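You operate a simulated robot arm through the tools that you are given. There is no shell and no other tool. Be economical: measure what you need, move in short steps, check, and stop when the job is done.

The job below is to be done with a simulated robot arm. You get a single attempt, and the scene is never put back.

## Task
Set the rails to the job width on the screen and start the machine.
Fine: The wheel turns only with the selector at set-up; turn it back to auto before the start.

The check looks at the end state, three seconds after you hand in, the way a careful person would. Anything else that was tipped, shoved, dropped, spilled or broken makes it a failure.

## Robot
A 7-joint arm with a two-finger parallel gripper, fixed in place. Base frame: the origin is at the foot of the arm, x ahead of it, y to its left, z up. Units: cm, rad, N and s.
With the tool pointing down near the work surface it reaches from about 16 to 64 cm from the base axis. Its first joint turns from -1.152 to 1.152 rad. Payload 1.57 kg.
The tool frame sits at the grasp point between the pads (the TCP): z along the fingers, y along the line on which they close. The tips reach 3 cm beyond it. The gripper opens to 11 cm. The fingers are 2.4 cm wide and 1.2 cm thick; the gripper's body (4.8 by 11.2 cm) begins 7.8 cm behind the TCP.
Orientation is that of the tool frame in the base frame, as [roll, pitch, yaw] about the fixed x, y, z axes, in that order (R = Rz(yaw) Ry(pitch) Rx(roll)). With the fingers straight down and closing along the base's y, the tool's x points along the base's -x, its y along +y and its z along -z.

## Interface
- The arm moves only by the tool nudge_tool. Its argument "plan" is a list of rows, each a list of 3 entries, a list of its own where there are three numbers: the shift along the tool's x, y, z in units of 40 mm (1.0 is 40 mm), then the turn, a rotation vector about the tool's x, y, z in units of 6 degrees (1.0 is 6 degrees), then the gripper command, from -1 (fully open) to 1 (shut), values between in proportion. In form: [[[tx, ty, tz], [rx, ry, rz], claw], ...]. A call has 1 to 10 rows; each row shifts and turns the commanded pose from where the row before left it, along the tool's axes as they then stand. A call with a number of a shift or a turn outside -1 to 1 is refused whole. Each row takes 0.2 s and may step no farther than 5 cm and 0.15 rad from the row before; otherwise, or with a gripper value out of range, the whole call is refused. A pose out of reach is approached as far as the arm can. The call stops where the force on the tool passes 40 N (or 10 N more than at its start, if that is more) or the arm is blocked; 0.2 s more then pass. Each finger travels about 10.8 cm/s and halts on what it meets, pressing with about 34 N; the grip force reading is that of the motor and also rises with nothing between the fingers. The clock runs only during rows and for 0.2 s after the last one: add rows that do not move to give the fingers time. It gives the time, the measured TCP pose, the force on the tool (base axes), the opening and the grip force at its end, in the units of the frame above (readings bear some noise), with the torque about the TCP (base axes, N m) and any sound that the robot's microphone picked up.
- Cameras (640 x 400 px; columns grow to the right, rows downward): "scene" is fixed at [16.68, -39.69, 139.25]; the picture's right is [0.75, -0.66, 0.00], its down [-0.44, -0.49, -0.75] and it looks along [0.50, 0.56, -0.66] (base axes); focal length 271 px, centre (320, 200). "wrist" rides on the gripper at [7, 1.6, -14.1] in the tool frame; the picture's right is [-0.23, 0.97, 0.00], its down [-0.86, -0.20, -0.48] and it looks along [-0.47, -0.11, 0.88] (tool axes); focal length 222 px, centre (320, 200). There is no depth. A picture from a camera that has moved, and an enlarged one, comes with that camera's place and axes in the base frame and with its lens.
- camera(camera): a new picture of that camera. The clock stands still meanwhile.
- enlarge(camera, box): a new picture of the part [left, top, right, bottom] of that camera's present view, enlarged. The clock stands still meanwhile.
- hand_in(): hands the job in; it is judged then, once.

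Go step by step. Nothing tells you positions but the pictures and the camera data: compare them with the known pose of the tool, close in by small moves and look again before you grip or let go. Unless the task says otherwise, let go and move clear before handing in, and close with one line.

The tools are called after "Request:" by a JSON object that holds its "method" and its "body". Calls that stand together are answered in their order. nudge_tool: Moves the arm, as the interface text tells. Its arguments: {"type":"object","properties":{"plan":{"type":"array"}},"required":["plan"]} The other tools are called the same way: camera (camera) takes a picture; enlarge (camera, box) takes an enlarged picture of a part of a camera's view; hand_in () hands the job in.

At the start:

```text
time: 0.0
ee_pos: [46.5, -5.9, 120.72]
ee_rot: [-3.142, 0.0, 3.141]
ft_force: [-0.5, 0.1, 0.2]
ft_torque: [0.0, 0.0, -0.02]
finger_gap: 11.01
finger_force: 0.1
```

scene: 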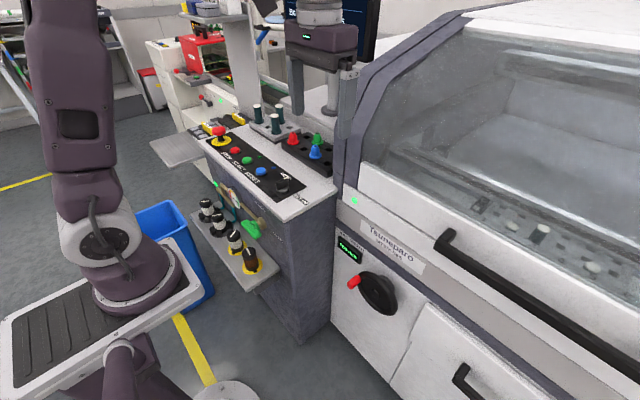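
wrist: 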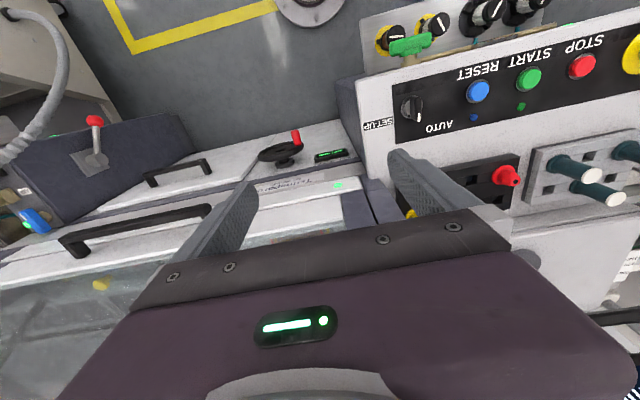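

I see a machine with a control panel (e-stop, stop, start, reset, and an AUTO/SET-UP selector), a hand wheel with a readout, and a monitor. I'll look closer first.

Request:
{"method": "enlarge", "body": {"camera": "scene", "box": [190, 110, 350, 210]}}

Request:
{"method": "enlarge", "body": {"camera": "scene", "box": [320, 200, 480, 300]}}

Request:
{"method": "enlarge", "body": {"camera": "scene", "box": [240, 0, 400, 100]}}

Request:
{"method": "enlarge", "body": {"camera": "wrist", "box": [360, 0, 640, 175]}}

Request:
{"method": "enlarge", "body": {"camera": "wrist", "box": [220, 100, 380, 200]}}

```text
4.00 times, centred on (270, 160) of scene
camera zoom: at [16.68, -39.69, 139.25], right [0.75, -0.66, 0.0], down [-0.44, -0.49, -0.75], along [0.5, 0.56, -0.66], focal length 1083 px, centre (520, 360)
```

zoom: 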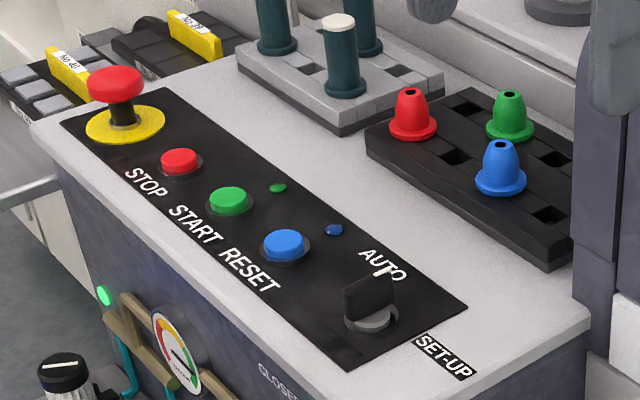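

```text
4.00 times, centred on (400, 250) of scene
camera zoom: at [16.68, -39.69, 139.25], right [0.75, -0.66, 0.0], down [-0.44, -0.49, -0.75], along [0.5, 0.56, -0.66], focal length 1083 px, centre (0, 0)
```

zoom: 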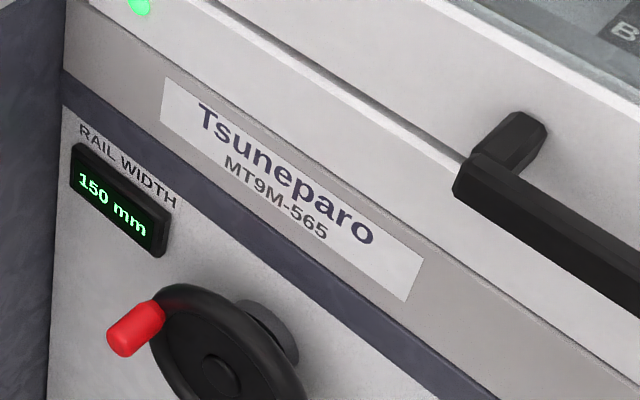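

```text
4.00 times, centred on (320, 50) of scene
camera zoom: at [16.68, -39.69, 139.25], right [0.75, -0.66, 0.0], down [-0.44, -0.49, -0.75], along [0.5, 0.56, -0.66], focal length 1083 px, centre (320, 800)
```

zoom: 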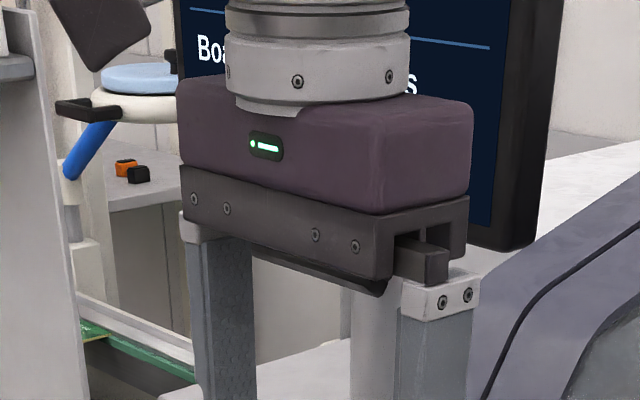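

```text
2.29 times, centred on (500, 88) of wrist
camera zoom: at [39.51, -4.12, 134.67], right [0.23, 0.97, 0.0], down [0.86, -0.2, 0.48], along [0.47, -0.11, -0.88], focal length 508 px, centre (-91, 457)
```

zoom: 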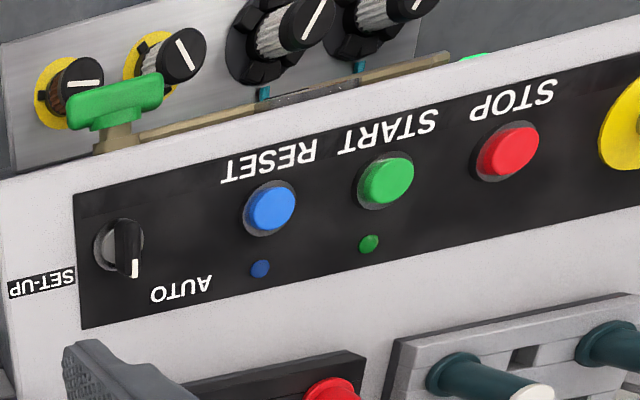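

```text
4.00 times, centred on (300, 150) of wrist
camera zoom: at [39.51, -4.12, 134.67], right [0.23, 0.97, 0.0], down [0.86, -0.2, 0.48], along [0.47, -0.11, -0.88], focal length 888 px, centre (400, 400)
```

zoom: 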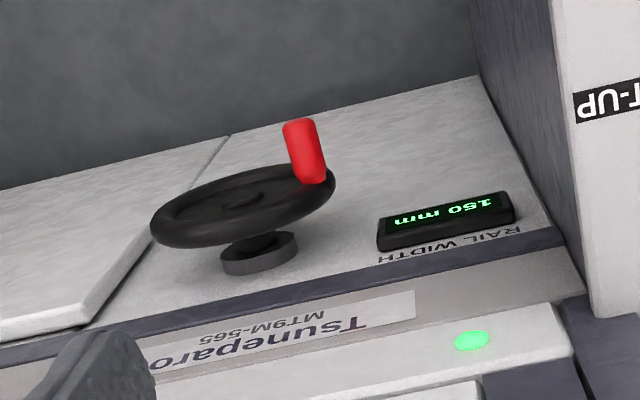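

The readout shows 150 mm and the gripper hides the screen. I place the selector near (47.7, 10, 93), START near (47.3, 28.4, 93), and the wheel hub near (55.5, -20, 67.6). I'll move toward the selector, staying high, and look again.

Request:
{"method": "nudge_tool", "body": {"plan": [[[0, 1, 0], [0, 0, 0], 0], [[0, 1, 0], [0, 0, 0], 0], [[0, 1, 0.5], [0, 0, 0], 0], [[0, 1, 0.5], [0, 0, 0], 0], [[0, 0, 0.8], [0, 0, 0], 0], [[0, 0, 0], [0, 0, 0], 0]]}}

Request:
{"method": "camera", "body": {"camera": "scene"}}

Request:
{"method": "camera", "body": {"camera": "wrist"}}

```text
time: 1.4
ee_pos: [46.54, 10.18, 113.57]
ee_rot: [3.141, 0.0, -3.14]
ft_force: [-1.5, -0.2, 1.1]
ft_torque: [0.02, -0.01, -0.01]
finger_gap: 5.51
finger_force: 0.0
```

```text
taken
```

scene: 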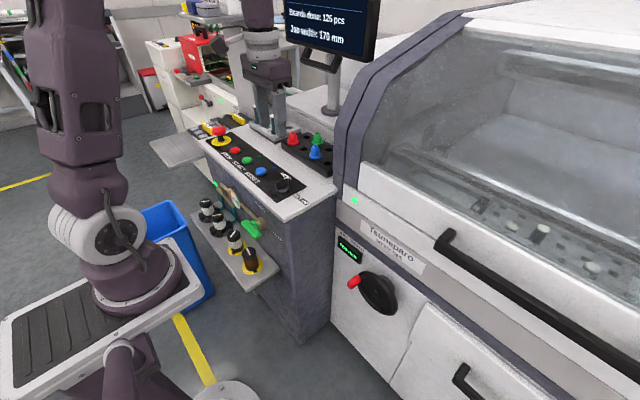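

```text
taken
camera wrist: at [39.48, 11.86, 127.49], right [0.23, 0.97, 0.0], down [0.86, -0.2, 0.48], along [0.47, -0.11, -0.88], focal length 222 px, centre (320, 200)
```

wrist: 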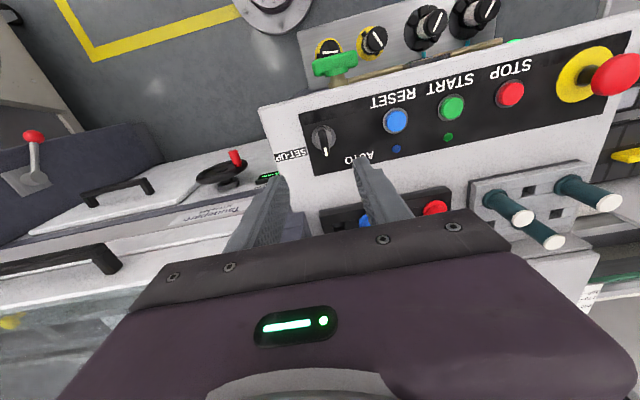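

Request:
{"method": "enlarge", "body": {"camera": "scene", "box": [270, 0, 390, 75]}}

Request:
{"method": "enlarge", "body": {"camera": "wrist", "box": [260, 90, 420, 190]}}

Request:
{"method": "enlarge", "body": {"camera": "scene", "box": [250, 155, 330, 205]}}

```text
5.33 times, centred on (330, 38) of scene
camera zoom: at [16.68, -39.69, 139.25], right [0.75, -0.66, 0.0], down [-0.44, -0.49, -0.75], along [0.5, 0.56, -0.66], focal length 1443 px, centre (267, 1067)
```

zoom: 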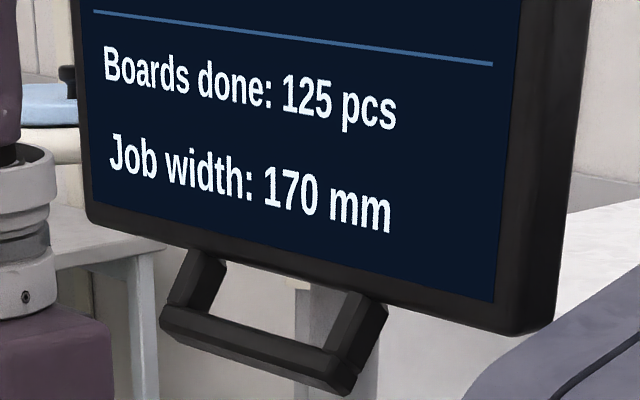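

```text
4.00 times, centred on (340, 140) of wrist
camera zoom: at [39.48, 11.86, 127.49], right [0.23, 0.97, 0.0], down [0.86, -0.2, 0.48], along [0.47, -0.11, -0.88], focal length 888 px, centre (240, 440)
```

zoom: 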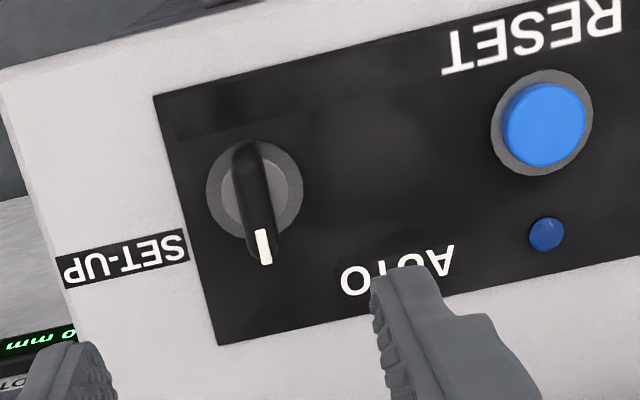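

```text
8.00 times, centred on (290, 180) of scene
camera zoom: at [16.68, -39.69, 139.25], right [0.75, -0.66, 0.0], down [-0.44, -0.49, -0.75], along [0.5, 0.56, -0.66], focal length 2165 px, centre (560, 360)
```

zoom: 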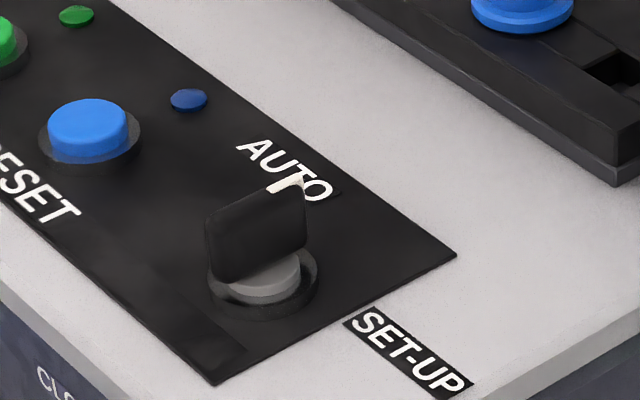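

The job width is 170 mm. The selector blade lies along x at about (47.8, 10.5), z 92–94. I'll come down over it, stopping just above.

Request:
{"method": "nudge_tool", "body": {"plan": [[[-0.31, 0.07, 1], [0, 0, 0], 0.2], [[0, 0, 1], [0, 0, 0], 0.2], [[0, 0, 1], [0, 0, 0], 0.2], [[0, 0, 0.8], [0, 0, 0], 0.2], [[0, 0, 0], [0, 0, 0], 0.2]]}}

Request:
{"method": "enlarge", "body": {"camera": "scene", "box": [230, 130, 350, 205]}}

Request:
{"method": "camera", "body": {"camera": "wrist"}}

```text
time: 2.6
ee_pos: [48.05, 10.62, 98.31]
ee_rot: [-3.141, 0.0, 3.141]
ft_force: [0.5, 0.9, 0.7]
ft_torque: [-0.02, -0.04, 0.03]
finger_gap: 4.4
finger_force: 0.0
```

```text
5.33 times, centred on (290, 168) of scene
camera zoom: at [16.68, -39.69, 139.25], right [0.75, -0.66, 0.0], down [-0.44, -0.49, -0.75], along [0.5, 0.56, -0.66], focal length 1443 px, centre (480, 373)
```

zoom: 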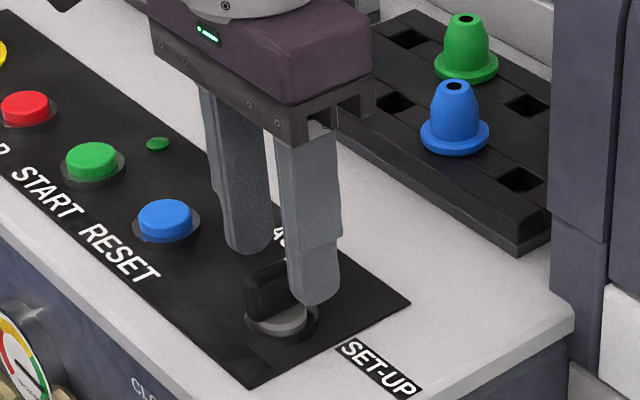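

```text
taken
camera wrist: at [40.87, 12.24, 112.33], right [0.23, 0.97, 0.0], down [0.86, -0.2, 0.48], along [0.47, -0.11, -0.88], focal length 222 px, centre (320, 200)
```

wrist: 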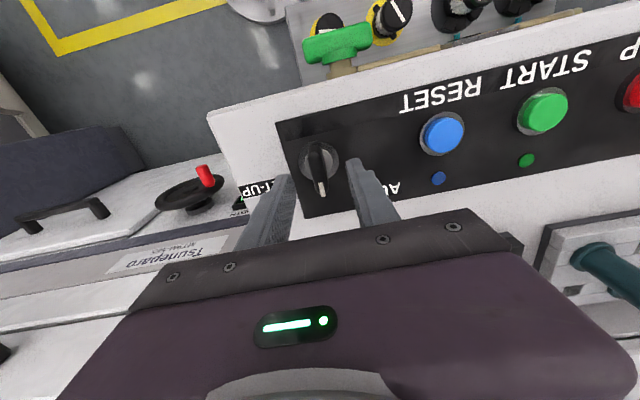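

The alignment looks good. I'll lower to z≈95.4 and close on the blade.

Request:
{"method": "nudge_tool", "body": {"plan": [[[0.07, 0, 0.5], [0, 0, 0], 0.2], [[0, 0, 0.25], [0, 0, 0], 0.2], [[0, 0, 0], [0, 0, 0], 0.7], [[0, 0, 0], [0, 0, 0], 0.9], [[0, 0, 0], [0, 0, 0], 0.9]]}}

Request:
{"method": "enlarge", "body": {"camera": "scene", "box": [230, 130, 350, 205]}}

```text
time: 3.8
ee_pos: [47.67, 10.51, 95.33]
ee_rot: [-3.141, 0.0, 3.141]
ft_force: [0.0, -5.9, -0.5]
ft_torque: [-0.19, -0.54, -0.03]
finger_gap: 2.55
finger_force: 36.8
```

```text
5.33 times, centred on (290, 168) of scene
camera zoom: at [16.67, -39.7, 139.24], right [0.75, -0.66, 0.0], down [-0.44, -0.49, -0.75], along [0.5, 0.56, -0.66], focal length 1443 px, centre (480, 373)
```

zoom: 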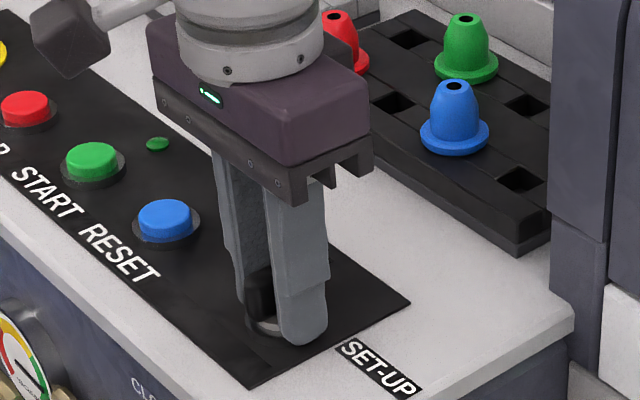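

A 2.55 cm gap means I'm holding the round base rather than the blade. I'll open slightly, rise about 0.8 cm and regrip.

Request:
{"method": "nudge_tool", "body": {"plan": [[[0, 0, 0], [0, 0, 0], 0.3], [[0, 0, -0.2], [0, 0, 0], 0.3], [[0, 0, 0], [0, 0, 0], 0.7], [[0, 0, 0], [0, 0, 0], 0.95], [[0, 0, 0], [0, 0, 0], 0.95]]}}

```text
time: 5.0
ee_pos: [47.56, 10.56, 96.25]
ee_rot: [3.141, -0.001, -3.141]
ft_force: [-0.3, 7.9, -0.4]
ft_torque: [0.11, 0.15, -0.01]
finger_gap: 1.19
finger_force: 29.5
```

Now it holds the blade (1.19 cm). I'll turn clockwise toward SET-UP.

Request:
{"method": "nudge_tool", "body": {"plan": [[[0, 0, 0], [0, 0, 1], 0.95], [[0, 0, 0], [0, 0, 1], 0.95], [[0, 0, 0], [0, 0, 1], 0.95], [[0, 0, 0], [0, 0, 1], 0.95], [[0, 0, 0], [0, 0, 1], 0.95]]}}

Request:
{"method": "enlarge", "body": {"camera": "scene", "box": [230, 130, 350, 205]}}

```text
time: 6.2
ee_pos: [47.65, 10.47, 96.27]
ee_rot: [3.141, 0.002, 2.67]
ft_force: [-2.6, 0.1, 5.4]
ft_torque: [-0.61, 0.17, 0.0]
finger_gap: 1.2
finger_force: 29.5
stopped in row 5: the force on the tool passed its limit at 42 N (the readings are from after the stop); the commanded pose is now the measured one
```

```text
5.33 times, centred on (290, 168) of scene
camera zoom: at [16.66, -39.69, 139.25], right [0.75, -0.66, 0.0], down [-0.44, -0.49, -0.75], along [0.5, 0.56, -0.66], focal length 1443 px, centre (480, 373)
```

zoom: 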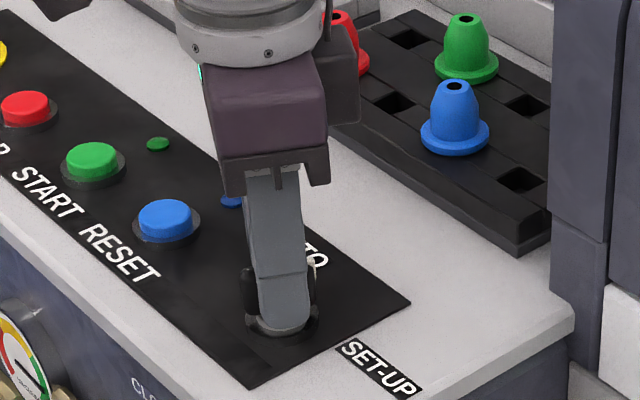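

It turned 27° with a force spike, which may be a detent or misalignment. I'll relax the grip sideways, regrip and try a bit more.

Request:
{"method": "nudge_tool", "body": {"plan": [[[0, 0, 0], [0, 0, 0], 0.6], [[0, 0, 0], [0, 0, 0], 0.6], [[0, 0, 0], [0, 0, 0], 0.6]]}}

Request:
{"method": "camera", "body": {"camera": "wrist"}}

Request:
{"method": "enlarge", "body": {"camera": "scene", "box": [250, 155, 330, 205]}}

```text
time: 7.0
ee_pos: [47.65, 10.4, 96.16]
ee_rot: [3.137, 0.005, 2.67]
ft_force: [1.5, 0.3, 6.2]
ft_torque: [-0.02, 0.06, -0.03]
finger_gap: 2.03
finger_force: 0.1
```

```text
taken
camera wrist: at [42.03, 15.14, 110.18], right [0.65, 0.76, 0.0], down [0.67, -0.57, 0.48], along [0.37, -0.31, -0.88], focal length 222 px, centre (320, 200)
```

wrist: 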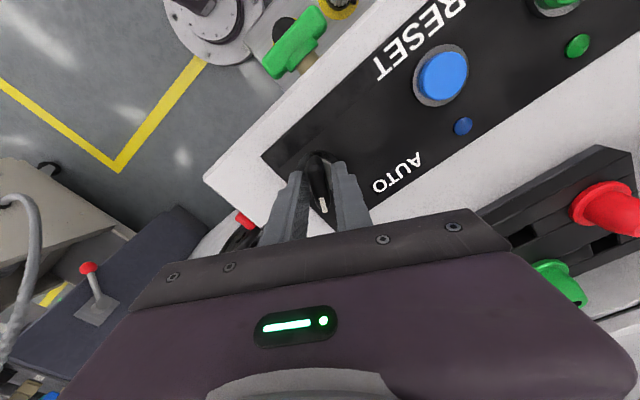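

```text
8.00 times, centred on (290, 180) of scene
camera zoom: at [16.67, -39.69, 139.25], right [0.75, -0.66, 0.0], down [-0.44, -0.49, -0.75], along [0.5, 0.56, -0.66], focal length 2165 px, centre (560, 360)
```

zoom: 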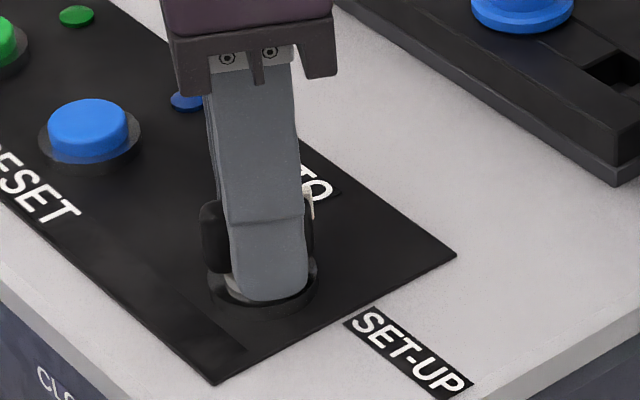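

The knob stayed where I left it. I'll rise a hair, regrip and keep turning.

Request:
{"method": "nudge_tool", "body": {"plan": [[[0, 0, -0.06], [0, 0, 0], 0.6], [[0, 0, 0], [0, 0, 0], 0.9], [[0, 0, 0], [0, 0, 0], 0.9], [[0, 0, 0], [0, 0, 0.5], 0.9], [[0, 0, 0], [0, 0, 0.5], 0.9], [[0, 0, 0], [0, 0, 0.5], 0.9], [[0, 0, 0], [0, 0, 0.5], 0.9]]}}

```text
time: 8.6
ee_pos: [47.53, 10.54, 96.4]
ee_rot: [3.14, 0.004, 2.457]
ft_force: [0.4, 3.2, -9.2]
ft_torque: [-0.7, -0.43, -0.03]
finger_gap: 1.2
finger_force: 29.3
```

Request:
{"method": "nudge_tool", "body": {"plan": [[[0, 0, 0], [0, 0, 0.5], 0.9], [[0, 0, 0], [0, 0, 0.5], 0.9], [[0, 0, 0], [0, 0, 0.5], 0.9], [[0, 0, 0], [0, 0, 0.5], 0.9], [[0, 0, 0], [0, 0, 0.5], 0.9], [[0, 0, 0], [0, 0, 0.5], 0.9]]}}

Request:
{"method": "enlarge", "body": {"camera": "scene", "box": [250, 155, 330, 205]}}

```text
time: 9.9
ee_pos: [47.63, 10.36, 96.3]
ee_rot: [3.139, 0.003, 2.144]
ft_force: [-6.6, -0.5, 8.2]
ft_torque: [0.29, 1.19, 0.0]
finger_gap: 1.18
finger_force: 29.3
```

```text
8.00 times, centred on (290, 180) of scene
camera zoom: at [16.65, -39.7, 139.25], right [0.75, -0.66, 0.0], down [-0.44, -0.49, -0.75], along [0.5, 0.56, -0.66], focal length 2165 px, centre (560, 360)
```

zoom: 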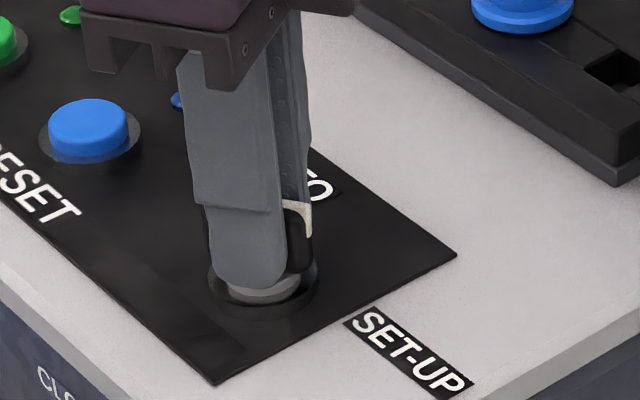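

Request:
{"method": "nudge_tool", "body": {"plan": [[[0, 0, 0], [0, 0, 0.5], 0.9], [[0, 0, 0], [0, 0, 0.5], 0.9], [[0, 0, 0], [0, 0, 0.5], 0.9], [[0, 0, 0], [0, 0, 0.5], 0.9], [[0, 0, 0], [0, 0, 0.5], 0.9], [[0, 0, 0], [0, 0, 0.5], 0.9]]}}

Request:
{"method": "enlarge", "body": {"camera": "scene", "box": [250, 155, 330, 205]}}

```text
time: 11.3
ee_pos: [47.62, 10.2, 96.3]
ee_rot: [3.14, 0.001, 1.829]
ft_force: [-11.5, -14.2, -0.5]
ft_torque: [-1.03, 0.25, 1.14]
finger_gap: 1.82
finger_force: 32.8
```

```text
8.00 times, centred on (290, 180) of scene
camera zoom: at [16.64, -39.73, 139.24], right [0.75, -0.66, 0.0], down [-0.44, -0.49, -0.75], along [0.5, 0.56, -0.66], focal length 2165 px, centre (560, 360)
```

zoom: 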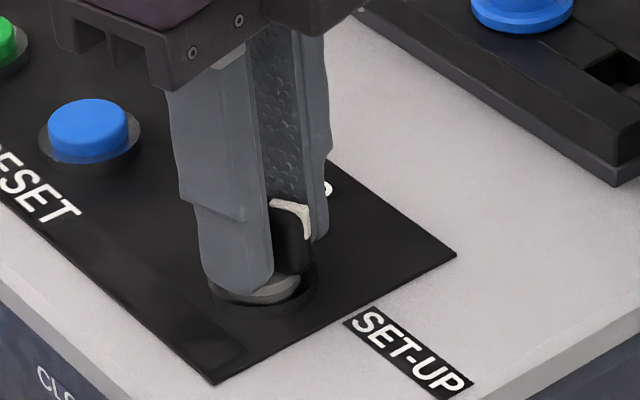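

The knob is against its end stop (gap widened, torque 1.1 N m), so the throw is roughly 60–70° and this should be SET-UP. I'll release, rise and check.

Request:
{"method": "nudge_tool", "body": {"plan": [[[0, 0, 0], [0, 0, -1], 0.9], [[0, 0, 0], [0, 0, -0.5], 0.5], [[0, 0, 0], [0, 0, 0], 0.2], [[0, 0, -0.5], [0, 0, 0], 0.2], [[0, 0, -1], [0, 0, 0], 0.2], [[0, 0, -1], [0, 0, 0], 0.2]]}}

Request:
{"method": "enlarge", "body": {"camera": "scene", "box": [250, 155, 330, 205]}}

Request:
{"method": "camera", "body": {"camera": "scene"}}

Request:
{"method": "camera", "body": {"camera": "wrist"}}

```text
time: 12.8
ee_pos: [47.96, 10.36, 106.57]
ee_rot: [3.137, 0.001, 1.987]
ft_force: [-0.5, -0.3, 0.2]
ft_torque: [0.03, 0.0, 0.01]
finger_gap: 4.41
finger_force: 0.1
```

```text
8.00 times, centred on (290, 180) of scene
camera zoom: at [16.67, -39.69, 139.25], right [0.75, -0.66, 0.0], down [-0.44, -0.49, -0.75], along [0.5, 0.56, -0.66], focal length 2165 px, centre (560, 360)
```

zoom: 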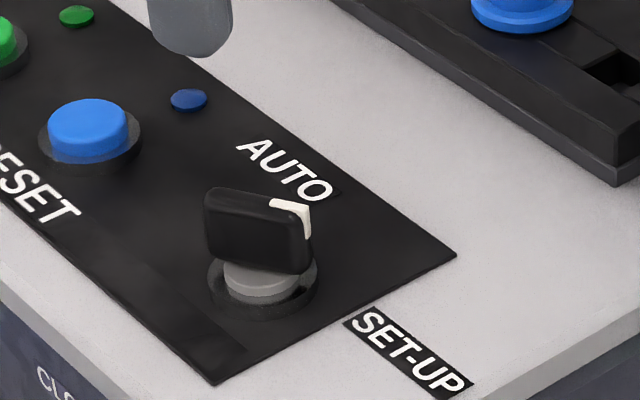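

```text
taken
```

scene: 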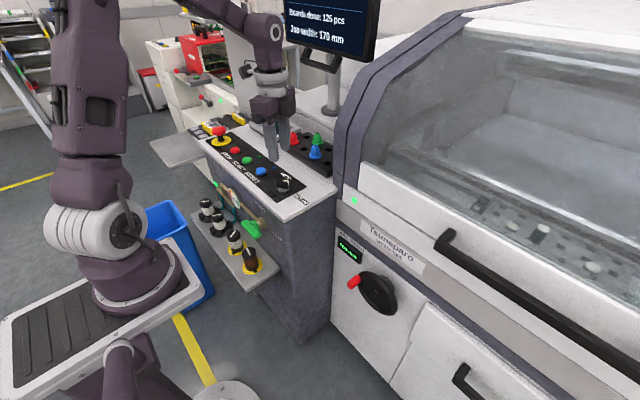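

```text
taken
camera wrist: at [46.36, 17.55, 120.42], right [0.98, 0.19, 0.0], down [0.16, -0.86, 0.48], along [0.09, -0.47, -0.88], focal length 222 px, centre (320, 200)
```

wrist: 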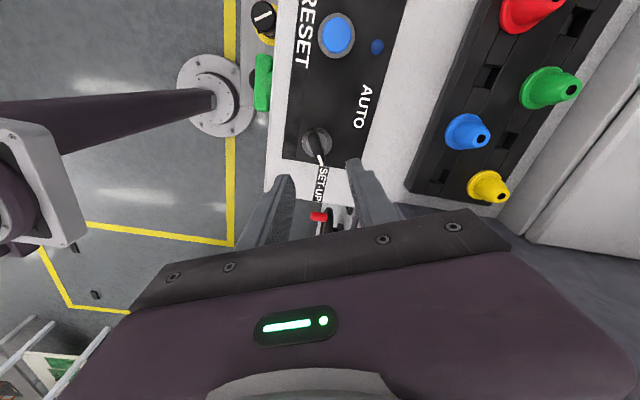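

The pointer now points at SET-UP. Next I'll turn the tool back to neutral yaw and head for the wheel.

Request:
{"method": "nudge_tool", "body": {"plan": [[[0, 0, 0], [0, 0, -1], 0.0], [[0, 0, 0], [0, 0, -1], 0.0], [[0, 0, 0], [0, 0, -1], 0.0], [[0, 0, 0], [0, 0, -1], 0.0], [[0, 0, 0], [0, 0, -1], 0.0], [[0, 0, 0], [0, 0, -1], 0.0], [[0, 0, 0], [0, 0, -1], 0.0], [[0, 0, 0], [0, 0, -1], 0.0], [[0, 0, 0], [0, 0, -1], 0.0], [[0, 0, 0], [0, 0, -1], 0.0]]}}

Request:
{"method": "nudge_tool", "body": {"plan": [[[0, 0, 0], [0, 0, -1], 0.0], [[0, -1, 0], [0, 0, 0], 0.0], [[0.5, -1, 0], [0, 0, 0], 0.0], [[0.5, -1, 0], [0, 0, 0], 0.0], [[0.5, -1, 0], [0, 0, 0], 0.0], [[0.5, -1, 0], [0, 0, 0], 0.0], [[0.5, -1, 0], [0, 0, 0], 0.0], [[0.5, -0.8, 0], [0, 0, 0], 0.0], [[0.5, 0, 0], [0, 0, 0], 0.0]]}}

```text
time: 14.9
ee_pos: [47.67, 10.29, 106.43]
ee_rot: [-3.14, 0.004, 3.037]
ft_force: [0.4, 0.4, 0.1]
ft_torque: [-0.01, -0.01, 0.02]
finger_gap: 5.51
finger_force: 0.1
```

```text
time: 16.9
ee_pos: [33.42, -16.76, 106.59]
ee_rot: [-3.141, 0.005, 3.14]
ft_force: [-1.0, 0.1, 0.8]
ft_torque: [-0.02, -0.04, 0.0]
finger_gap: 5.5
finger_force: 0.1
```

Now I'll tilt the tool about 42° forward so it faces the wheel, then look.

Request:
{"method": "nudge_tool", "body": {"plan": [[[0, 0, 0.5], [0, -1, 0], 0.0], [[0, 0, 0.5], [0, -1, 0], 0.0], [[0, 0, 0.5], [0, -1, 0], 0.0], [[0, 0, 0.5], [0, -1, 0], 0.0], [[-0.5, 0, 0.5], [0, -1, 0], 0.0], [[-0.5, 0, 0.5], [0, -1, 0], 0.0], [[-0.5, 0, 0.5], [0, -1, 0], 0.0], [[0, 0, 0], [0, 0, 0], 0.0]]}}

Request:
{"method": "camera", "body": {"camera": "scene"}}

Request:
{"method": "camera", "body": {"camera": "wrist"}}

```text
time: 18.8
ee_pos: [43.18, -16.86, 96.53]
ee_rot: [-3.14, 0.739, 3.141]
ft_force: [-0.2, 0.8, 0.3]
ft_torque: [0.02, 0.0, 0.05]
finger_gap: 5.49
finger_force: 0.0
```

```text
taken
```

scene: 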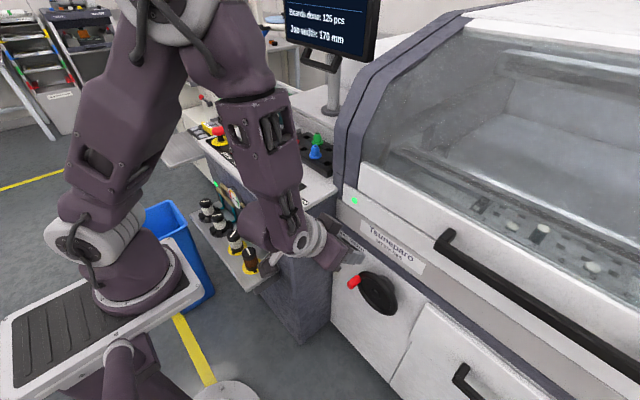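

```text
taken
camera wrist: at [28.48, -15.08, 102.16], right [0.17, 0.97, 0.15], down [0.31, -0.2, 0.93], along [0.94, -0.11, -0.34], focal length 222 px, centre (320, 200)
```

wrist: 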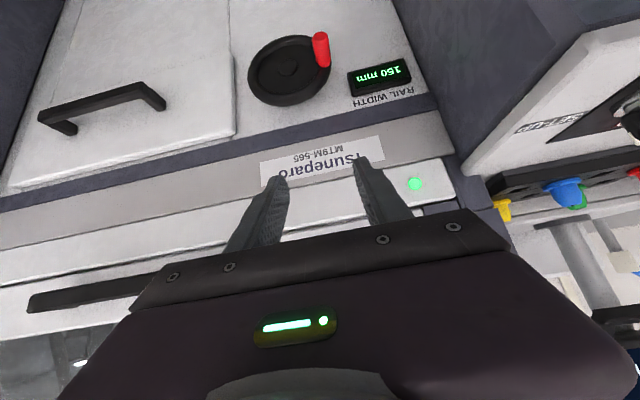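

Request:
{"method": "enlarge", "body": {"camera": "wrist", "box": [230, 10, 430, 135]}}

Request:
{"method": "enlarge", "body": {"camera": "scene", "box": [320, 245, 416, 305]}}

```text
3.20 times, centred on (330, 72) of wrist
camera zoom: at [28.48, -15.08, 102.16], right [0.17, 0.97, 0.15], down [0.31, -0.2, 0.93], along [0.94, -0.11, -0.34], focal length 711 px, centre (288, 608)
```

zoom: 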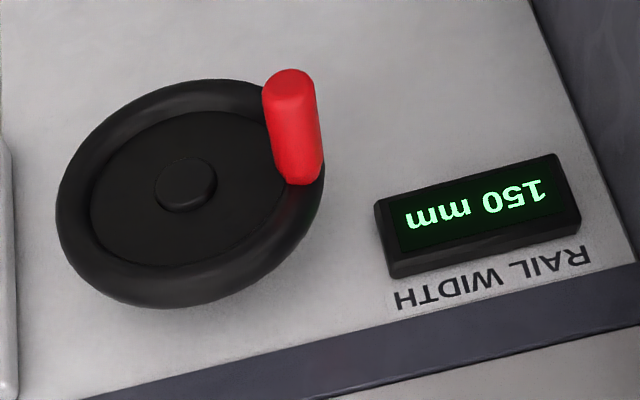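

```text
6.67 times, centred on (368, 275) of scene
camera zoom: at [16.68, -39.69, 139.25], right [0.75, -0.66, 0.0], down [-0.44, -0.49, -0.75], along [0.5, 0.56, -0.66], focal length 1804 px, centre (0, -300)
```

zoom: 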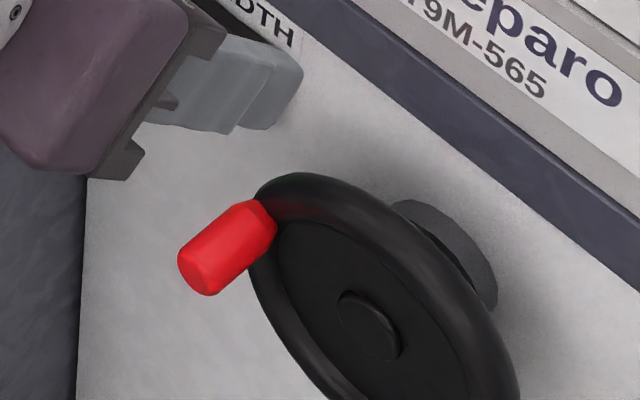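

I place the hub near (55.2, -19.9, 69) and the handle near (52–55, -13.9, 69.3) at the +y side. I'll tilt further to about 60° and descend to a standoff in front of the handle.

Request:
{"method": "nudge_tool", "body": {"plan": [[[0, 0, 0], [0, -1, 0], 0.0], [[0, 0, 0], [0, -1, 0], 0.0], [[0, 0, 0], [0, -1, 0], 0.0], [[0.74, 0.12, 0.51], [0, 0, 0], 0.2], [[0.74, 0.12, 0.51], [0, 0, 0], 0.2], [[0.74, 0.12, 0.51], [0, 0, 0], 0.2], [[0.74, 0.12, 0.51], [0, 0, 0], 0.2], [[0.74, 0.12, 0.51], [0, 0, 0], 0.2], [[0.74, 0.12, 0.3], [0, 0, 0], 0.2], [[0, 0, 0], [0, 0, 0], 0.2]]}}

Request:
{"method": "camera", "body": {"camera": "wrist"}}

Request:
{"method": "enlarge", "body": {"camera": "scene", "box": [240, 200, 432, 320]}}

```text
time: 20.9
ee_pos: [44.09, -14.08, 75.34]
ee_rot: [3.139, 1.053, 3.136]
ft_force: [0.3, 0.4, 0.1]
ft_torque: [0.02, 0.01, 0.04]
finger_gap: 4.41
finger_force: 0.0
```

```text
taken
camera wrist: at [28.38, -12.37, 76.19], right [0.11, 0.97, 0.2], down [0.01, -0.2, 0.98], along [0.99, -0.11, -0.03], focal length 222 px, centre (320, 200)
```

wrist: 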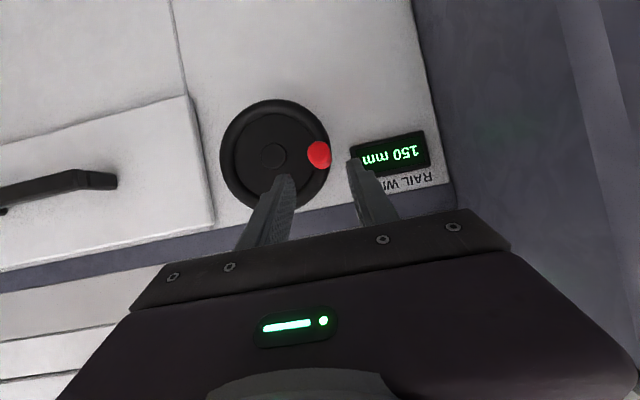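

```text
3.33 times, centred on (336, 260) of scene
camera zoom: at [16.68, -39.69, 139.25], right [0.75, -0.66, 0.0], down [-0.44, -0.49, -0.75], along [0.5, 0.56, -0.66], focal length 902 px, centre (267, 0)
```

zoom: 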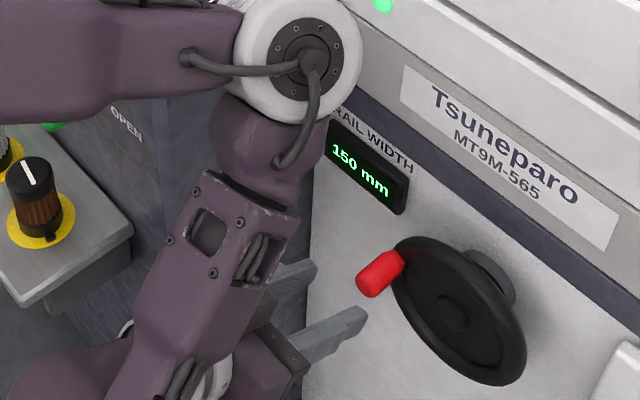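

The head-on view gives the hub at (y -20, z 68.9) and the handle at (y -14.2, z 70.5), radius about 6 cm. I'll advance along the tool axis so the fingers straddle the handle.

Request:
{"method": "nudge_tool", "body": {"plan": [[[-0.04, -0.03, 0.8], [0, 0, 0], 0.2], [[0, 0, 0.7], [0, 0, 0], 0.2], [[0, 0, 0.5], [0, 0, 0], 0.2], [[0, 0, 0], [0, 0, 0], 0.2]]}}

Request:
{"method": "camera", "body": {"camera": "wrist"}}

Request:
{"method": "enlarge", "body": {"camera": "scene", "box": [272, 220, 432, 320]}}

```text
time: 21.9
ee_pos: [51.51, -13.99, 71.31]
ee_rot: [3.14, 1.053, 3.14]
ft_force: [-0.6, 0.0, -0.1]
ft_torque: [0.02, 0.0, -0.04]
finger_gap: 4.39
finger_force: 0.0
```

```text
taken
camera wrist: at [35.64, -12.32, 72.18], right [0.11, 0.97, 0.2], down [0.01, -0.2, 0.98], along [0.99, -0.11, -0.03], focal length 222 px, centre (320, 200)
```

wrist: 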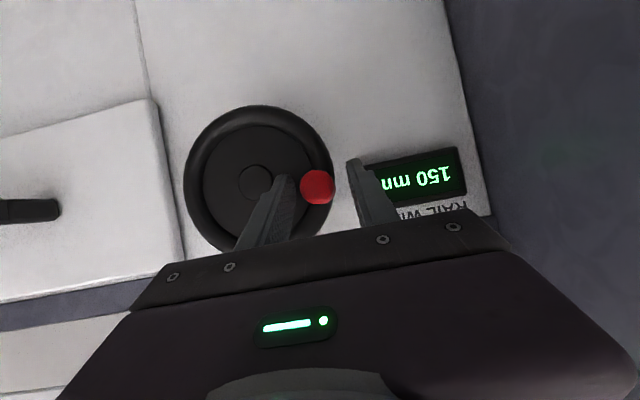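

```text
4.00 times, centred on (352, 270) of scene
camera zoom: at [16.68, -39.69, 139.25], right [0.75, -0.66, 0.0], down [-0.44, -0.49, -0.75], along [0.5, 0.56, -0.66], focal length 1083 px, centre (192, -80)
```

zoom: 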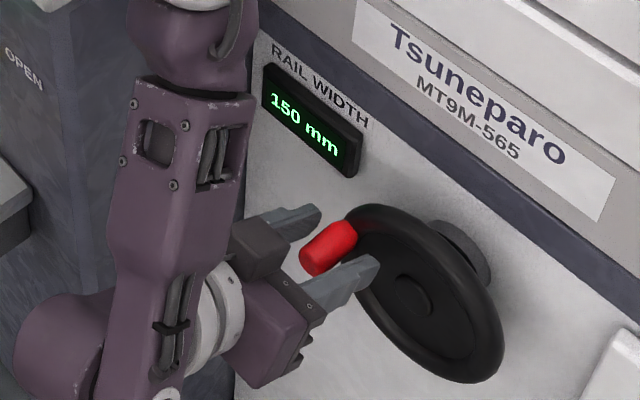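

The handle sits between the fingers, so I'll close.

Request:
{"method": "nudge_tool", "body": {"plan": [[[0, -0.02, 0], [0, 0, 0], 0.5], [[0, 0, 0], [0, 0, 0], 0.8], [[0, 0, 0], [0, 0, 0], 0.8], [[0, 0, 0], [0, 0, 0], 0.8]]}}

Request:
{"method": "enlarge", "body": {"camera": "scene", "box": [272, 220, 432, 320]}}

```text
time: 22.9
ee_pos: [51.33, -14.05, 71.41]
ee_rot: [-3.141, 1.051, 3.14]
ft_force: [6.2, -0.4, -3.1]
ft_torque: [0.09, 0.28, 0.26]
finger_gap: 2.36
finger_force: 35.7
```

```text
4.00 times, centred on (352, 270) of scene
camera zoom: at [16.69, -39.69, 139.24], right [0.75, -0.66, 0.0], down [-0.44, -0.49, -0.75], along [0.5, 0.56, -0.66], focal length 1083 px, centre (192, -80)
```

zoom: 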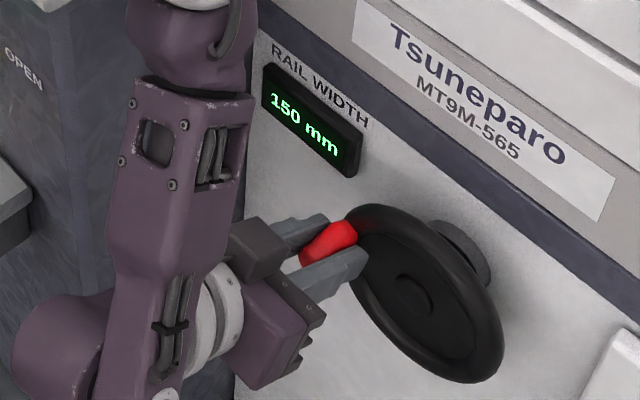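

Gripped (2.36 cm handle). I'll test-turn clockwise as seen from the front, with the handle going up and over, by about 45°.

Request:
{"method": "nudge_tool", "body": {"plan": [[[-0.16, -0.08, -0.091], [0, 0, 0], 0.8], [[-0.159, -0.08, -0.091], [0, 0, 0], 0.8], [[-0.137, -0.124, -0.078], [0, 0, 0], 0.8], [[-0.137, -0.124, -0.078], [0, 0, 0], 0.8], [[-0.103, -0.161, -0.059], [0, 0, 0], 0.8], [[-0.103, -0.161, -0.059], [0, 0, 0], 0.8]]}}

Request:
{"method": "enlarge", "body": {"camera": "scene", "box": [272, 220, 432, 320]}}

Request:
{"method": "camera", "body": {"camera": "wrist"}}

```text
time: 24.4
ee_pos: [51.07, -16.91, 74.94]
ee_rot: [3.141, 1.049, 3.137]
ft_force: [-5.4, 3.7, -1.0]
ft_torque: [0.2, -0.27, 0.33]
finger_gap: 2.31
finger_force: 35.4
```

```text
4.00 times, centred on (352, 270) of scene
camera zoom: at [16.66, -39.68, 139.25], right [0.75, -0.66, 0.0], down [-0.44, -0.49, -0.75], along [0.5, 0.56, -0.66], focal length 1083 px, centre (192, -80)
```

zoom: 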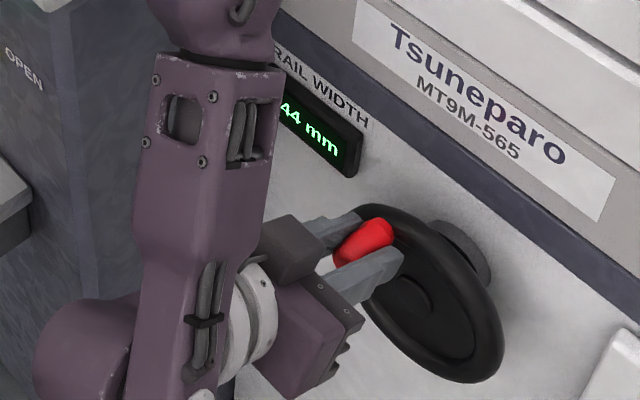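

```text
taken
camera wrist: at [35.28, -15.2, 75.9], right [0.12, 0.97, 0.2], down [0.01, -0.2, 0.98], along [0.99, -0.11, -0.03], focal length 222 px, centre (320, 200)
```

wrist: 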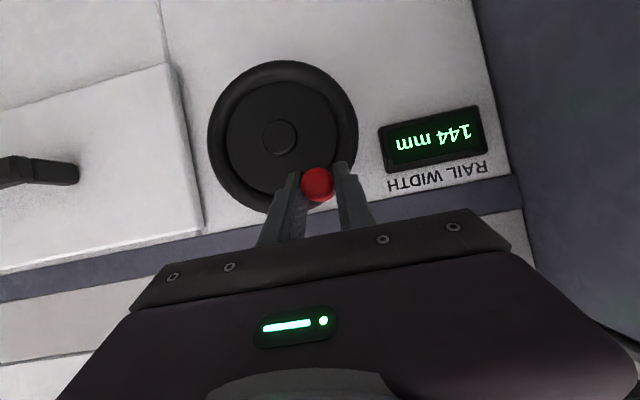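

Clockwise lowers it (about -6 mm per 45°), so I need about 26 mm the other way, roughly 190° counter-clockwise. I'll do the first 100°.

Request:
{"method": "nudge_tool", "body": {"plan": [[[0.127, 0.217, 0.072], [0, 0, 0], 0.8], [[0.158, 0.188, 0.09], [0, 0, 0], 0.8], [[0.184, 0.154, 0.105], [0, 0, 0], 0.8], [[0.204, 0.115, 0.116], [0, 0, 0], 0.8], [[0.2185, 0.072, 0.124], [0, 0, 0], 0.8], [[0.226, 0.027, 0.129], [0, 0, 0], 0.8], [[0.227, -0.018, 0.129], [0, 0, 0], 0.8], [[0.2205, -0.063, 0.126], [0, 0, 0], 0.8], [[0.2075, -0.106, 0.118], [0, 0, 0], 0.8], [[0.188, -0.146, 0.107], [0, 0, 0], 0.8]]}}

Request:
{"method": "enlarge", "body": {"camera": "scene", "box": [272, 220, 432, 320]}}

Request:
{"method": "camera", "body": {"camera": "wrist"}}

```text
time: 26.4
ee_pos: [51.17, -14.27, 66.8]
ee_rot: [3.116, 1.048, 3.126]
ft_force: [6.3, 3.0, -6.6]
ft_torque: [0.28, 0.06, -1.09]
finger_gap: 2.36
finger_force: 35.4
stopped in row 10: the force on the tool passed its limit at 47 N (the readings are from after the stop); the commanded pose is now the measured one
```

```text
4.00 times, centred on (352, 270) of scene
camera zoom: at [16.69, -39.69, 139.25], right [0.75, -0.66, 0.0], down [-0.44, -0.49, -0.75], along [0.5, 0.56, -0.66], focal length 1083 px, centre (192, -80)
```

zoom: 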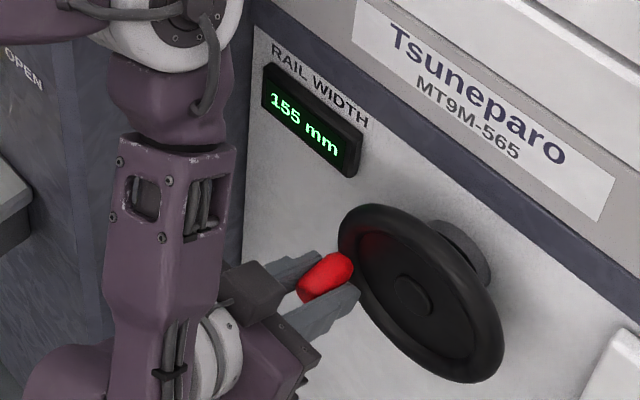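

```text
taken
camera wrist: at [35.3, -12.61, 67.64], right [0.11, 0.97, 0.21], down [0.01, -0.21, 0.98], along [0.99, -0.1, -0.03], focal length 222 px, centre (320, 200)
```

wrist: 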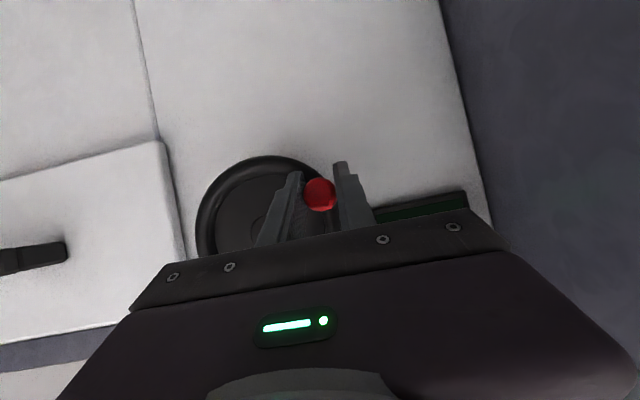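

The reading is 155. Fitting the tool track gives centre ≈ (-20.1, 69.4), R ≈ 6.3 and about 7.3°/mm. I'll continue more gently.

Request:
{"method": "nudge_tool", "body": {"plan": [[[0.104, -0.067, 0.059], [0, 0, 0], 0.8], [[0.104, -0.067, 0.059], [0, 0, 0], 0.8], [[0.093, -0.086, 0.053], [0, 0, 0], 0.8], [[0.093, -0.086, 0.053], [0, 0, 0], 0.8], [[0.078, -0.104, 0.045], [0, 0, 0], 0.8], [[0.078, -0.104, 0.045], [0, 0, 0], 0.8], [[0.061, -0.118, 0.035], [0, 0, 0], 0.8], [[0.061, -0.118, 0.035], [0, 0, 0], 0.8], [[0.043, -0.128, 0.024], [0, 0, 0], 0.8], [[0.043, -0.128, 0.024], [0, 0, 0], 0.8]]}}

Request:
{"method": "enlarge", "body": {"camera": "scene", "box": [272, 220, 432, 320]}}

Request:
{"method": "camera", "body": {"camera": "wrist"}}

```text
time: 28.6
ee_pos: [51.02, -18.21, 63.36]
ee_rot: [3.122, 1.053, 3.13]
ft_force: [-0.6, 4.2, 1.2]
ft_torque: [-0.22, 0.04, -0.61]
finger_gap: 2.36
finger_force: 35.2
```

```text
4.00 times, centred on (352, 270) of scene
camera zoom: at [16.67, -39.68, 139.25], right [0.75, -0.66, 0.0], down [-0.44, -0.49, -0.75], along [0.5, 0.56, -0.66], focal length 1083 px, centre (192, -80)
```

zoom: 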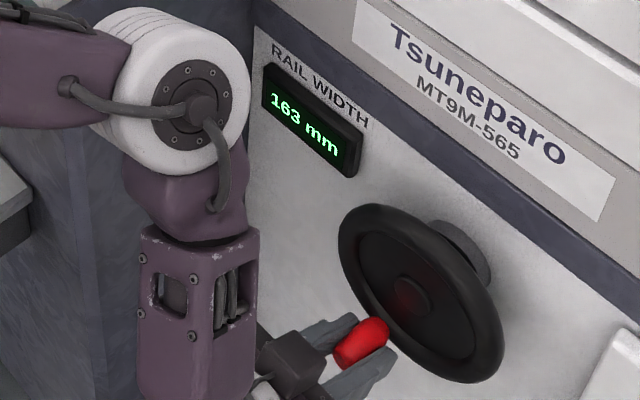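

```text
taken
camera wrist: at [35.28, -16.7, 64.09], right [0.11, 0.97, 0.21], down [0.01, -0.21, 0.98], along [0.99, -0.1, -0.03], focal length 222 px, centre (320, 200)
```

wrist: 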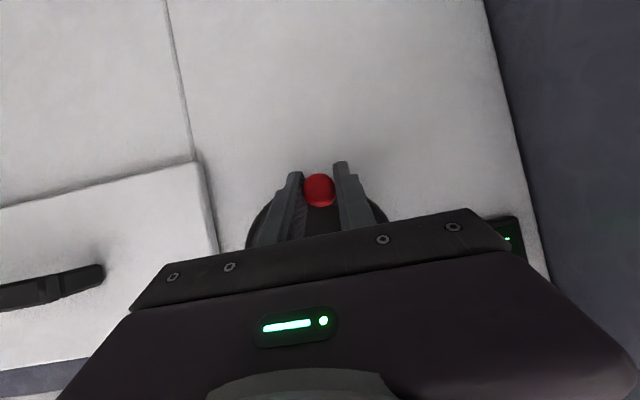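

It reads 163, so 7 mm to go. I'll do another 40°.

Request:
{"method": "nudge_tool", "body": {"plan": [[[0.023, -0.135, 0.013], [0, 0, 0], 0.8], [[0.023, -0.135, 0.013], [0, 0, 0], 0.8], [[0.002, -0.137, 0.001], [0, 0, 0], 0.8], [[0.002, -0.137, 0.001], [0, 0, 0], 0.8], [[-0.019, -0.136, -0.011], [0, 0, 0], 0.8], [[-0.019, -0.136, -0.011], [0, 0, 0], 0.8], [[-0.039, -0.13, -0.022], [0, 0, 0], 0.8], [[-0.039, -0.13, -0.022], [0, 0, 0], 0.8], [[0, 0, 0], [0, 0, 0], 0.8]]}}

Request:
{"method": "enlarge", "body": {"camera": "scene", "box": [272, 220, 432, 320]}}

```text
time: 30.6
ee_pos: [51.17, -22.53, 63.47]
ee_rot: [3.121, 1.051, 3.133]
ft_force: [3.6, 2.3, -0.4]
ft_torque: [-0.09, 0.0, -0.77]
finger_gap: 2.37
finger_force: 36.2
```

```text
4.00 times, centred on (352, 270) of scene
camera zoom: at [16.68, -39.69, 139.25], right [0.75, -0.66, 0.0], down [-0.44, -0.49, -0.75], along [0.5, 0.56, -0.66], focal length 1083 px, centre (192, -80)
```

zoom: 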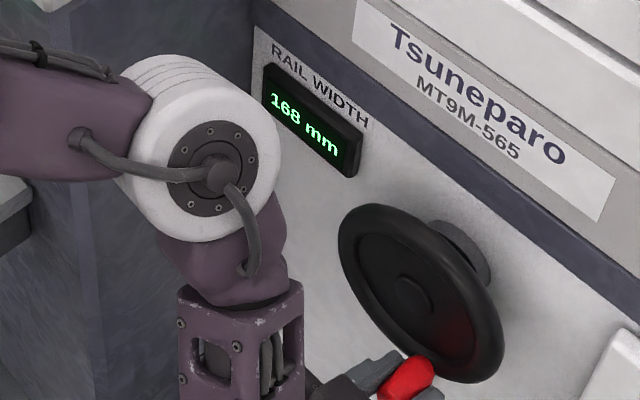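

168 mm, so about 2 mm more, or 13°.

Request:
{"method": "nudge_tool", "body": {"plan": [[[-0.058, -0.12, -0.033], [0, 0, 0], 0.8], [[-0.058, -0.12, -0.033], [0, 0, 0], 0.8], [[-0.035, -0.055, -0.02], [0, 0, 0], 0.8], [[0, 0, 0], [0, 0, 0], 0.8], [[0, 0, 0], [0, 0, 0], 0.8]]}}

Request:
{"method": "enlarge", "body": {"camera": "scene", "box": [300, 230, 428, 310]}}

```text
time: 31.8
ee_pos: [51.2, -23.76, 64.24]
ee_rot: [3.121, 1.047, 3.131]
ft_force: [0.3, 1.7, -6.6]
ft_torque: [-0.13, 0.19, -0.6]
finger_gap: 2.36
finger_force: 36.4
```

```text
5.00 times, centred on (364, 270) of scene
camera zoom: at [16.69, -39.69, 139.24], right [0.75, -0.66, 0.0], down [-0.44, -0.49, -0.75], along [0.5, 0.56, -0.66], focal length 1353 px, centre (100, -150)
```

zoom: 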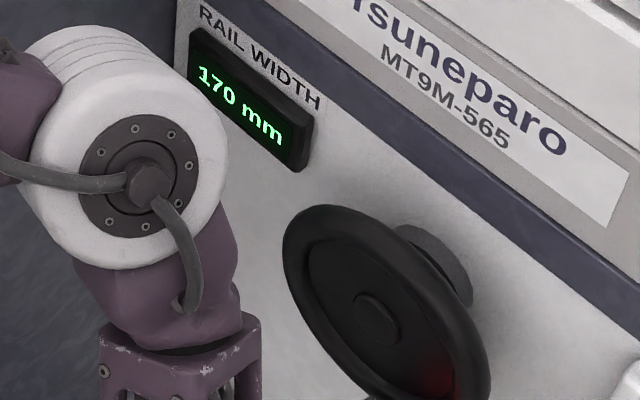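

It reads 170 mm. I'll release gently and back off, then confirm.

Request:
{"method": "nudge_tool", "body": {"plan": [[[0, 0, 0], [0, 0, 0], 0.45], [[0, 0, 0], [0, 0, 0], 0.25], [[0, 0, 0], [0, 0, 0], 0.2], [[0, 0, -0.4], [0, 0, 0], 0.2], [[0, 0, -0.8], [0, 0, 0], 0.2], [[0, 0, -0.8], [0, 0, 0], 0.2], [[0, 0, -0.8], [0, 0, 0], 0.2]]}}

Request:
{"method": "enlarge", "body": {"camera": "scene", "box": [272, 220, 432, 320]}}

Request:
{"method": "camera", "body": {"camera": "wrist"}}

```text
time: 33.4
ee_pos: [41.71, -23.85, 69.76]
ee_rot: [3.119, 1.05, 3.129]
ft_force: [-0.3, 0.3, 0.4]
ft_torque: [0.03, 0.01, -0.01]
finger_gap: 4.42
finger_force: 0.0
```

```text
4.00 times, centred on (352, 270) of scene
camera zoom: at [16.68, -39.69, 139.25], right [0.75, -0.66, 0.0], down [-0.44, -0.49, -0.75], along [0.5, 0.56, -0.66], focal length 1083 px, centre (192, -80)
```

zoom: 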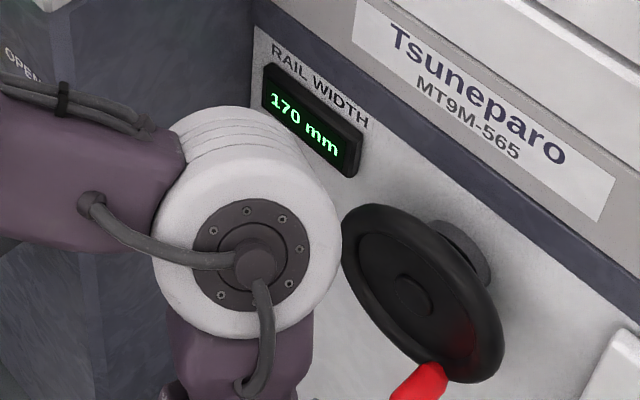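

```text
taken
camera wrist: at [25.92, -22.34, 70.63], right [0.11, 0.97, 0.21], down [0.01, -0.21, 0.98], along [0.99, -0.1, -0.03], focal length 222 px, centre (320, 200)
```

wrist: 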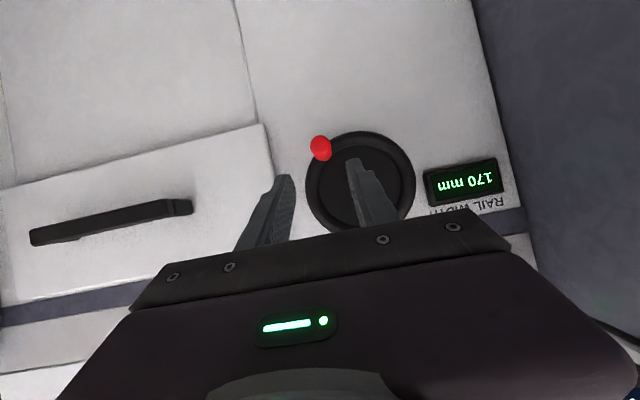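

Confirmed at 170 mm. Now I'll rise straight up and return to the selector.

Request:
{"method": "nudge_tool", "body": {"plan": [[[-0.869, 0, -0.495], [0, 0, 0], 0.2], [[-0.869, 0, -0.495], [0, 0, 0], 0.2], [[-0.869, 0, -0.495], [0, 0, 0], 0.2], [[-0.869, 0, -0.495], [0, 0, 0], 0.2], [[-0.869, 0, -0.495], [0, 0, 0], 0.2], [[-0.869, 0, -0.495], [0, 0, 0], 0.2], [[-0.869, 0, -0.495], [0, 0, 0], 0.2], [[-0.869, 0, -0.495], [0, 0, 0], 0.2], [[-0.869, 0, -0.495], [0, 0, 0], 0.2], [[-0.4, 0, -0.25], [0, 0, 0], 0.2]]}}

Request:
{"method": "nudge_tool", "body": {"plan": [[[0, 0, 0], [0, 1, 0], 0.2], [[0, 0, 0], [0, 1, 0], 0.2], [[0, 0, 0], [0, 1, 0], 0.2], [[0, 0, 0], [0, 1, 0], 0.2], [[0, 0, 0], [0, 1, 0], 0.2], [[0, 0, 0], [0, 1, 0], 0.2], [[0, 0, 0], [0, 1, 0], 0.2], [[0, 0, 0], [0, 1, 0], 0.2], [[0, 0, 0], [0, 1, 0], 0.2], [[0, 0, 0], [0, 1, 0], 0.2]]}}

```text
time: 35.6
ee_pos: [41.23, -24.36, 107.59]
ee_rot: [3.121, 1.049, 3.129]
ft_force: [0.7, -0.8, -0.6]
ft_torque: [-0.02, -0.03, 0.01]
finger_gap: 4.38
finger_force: 0.1
```

```text
time: 37.8
ee_pos: [41.63, -24.27, 107.74]
ee_rot: [3.131, 0.003, -3.134]
ft_force: [0.8, 0.0, 0.2]
ft_torque: [0.04, 0.01, 0.01]
finger_gap: 4.41
finger_force: 0.1
```

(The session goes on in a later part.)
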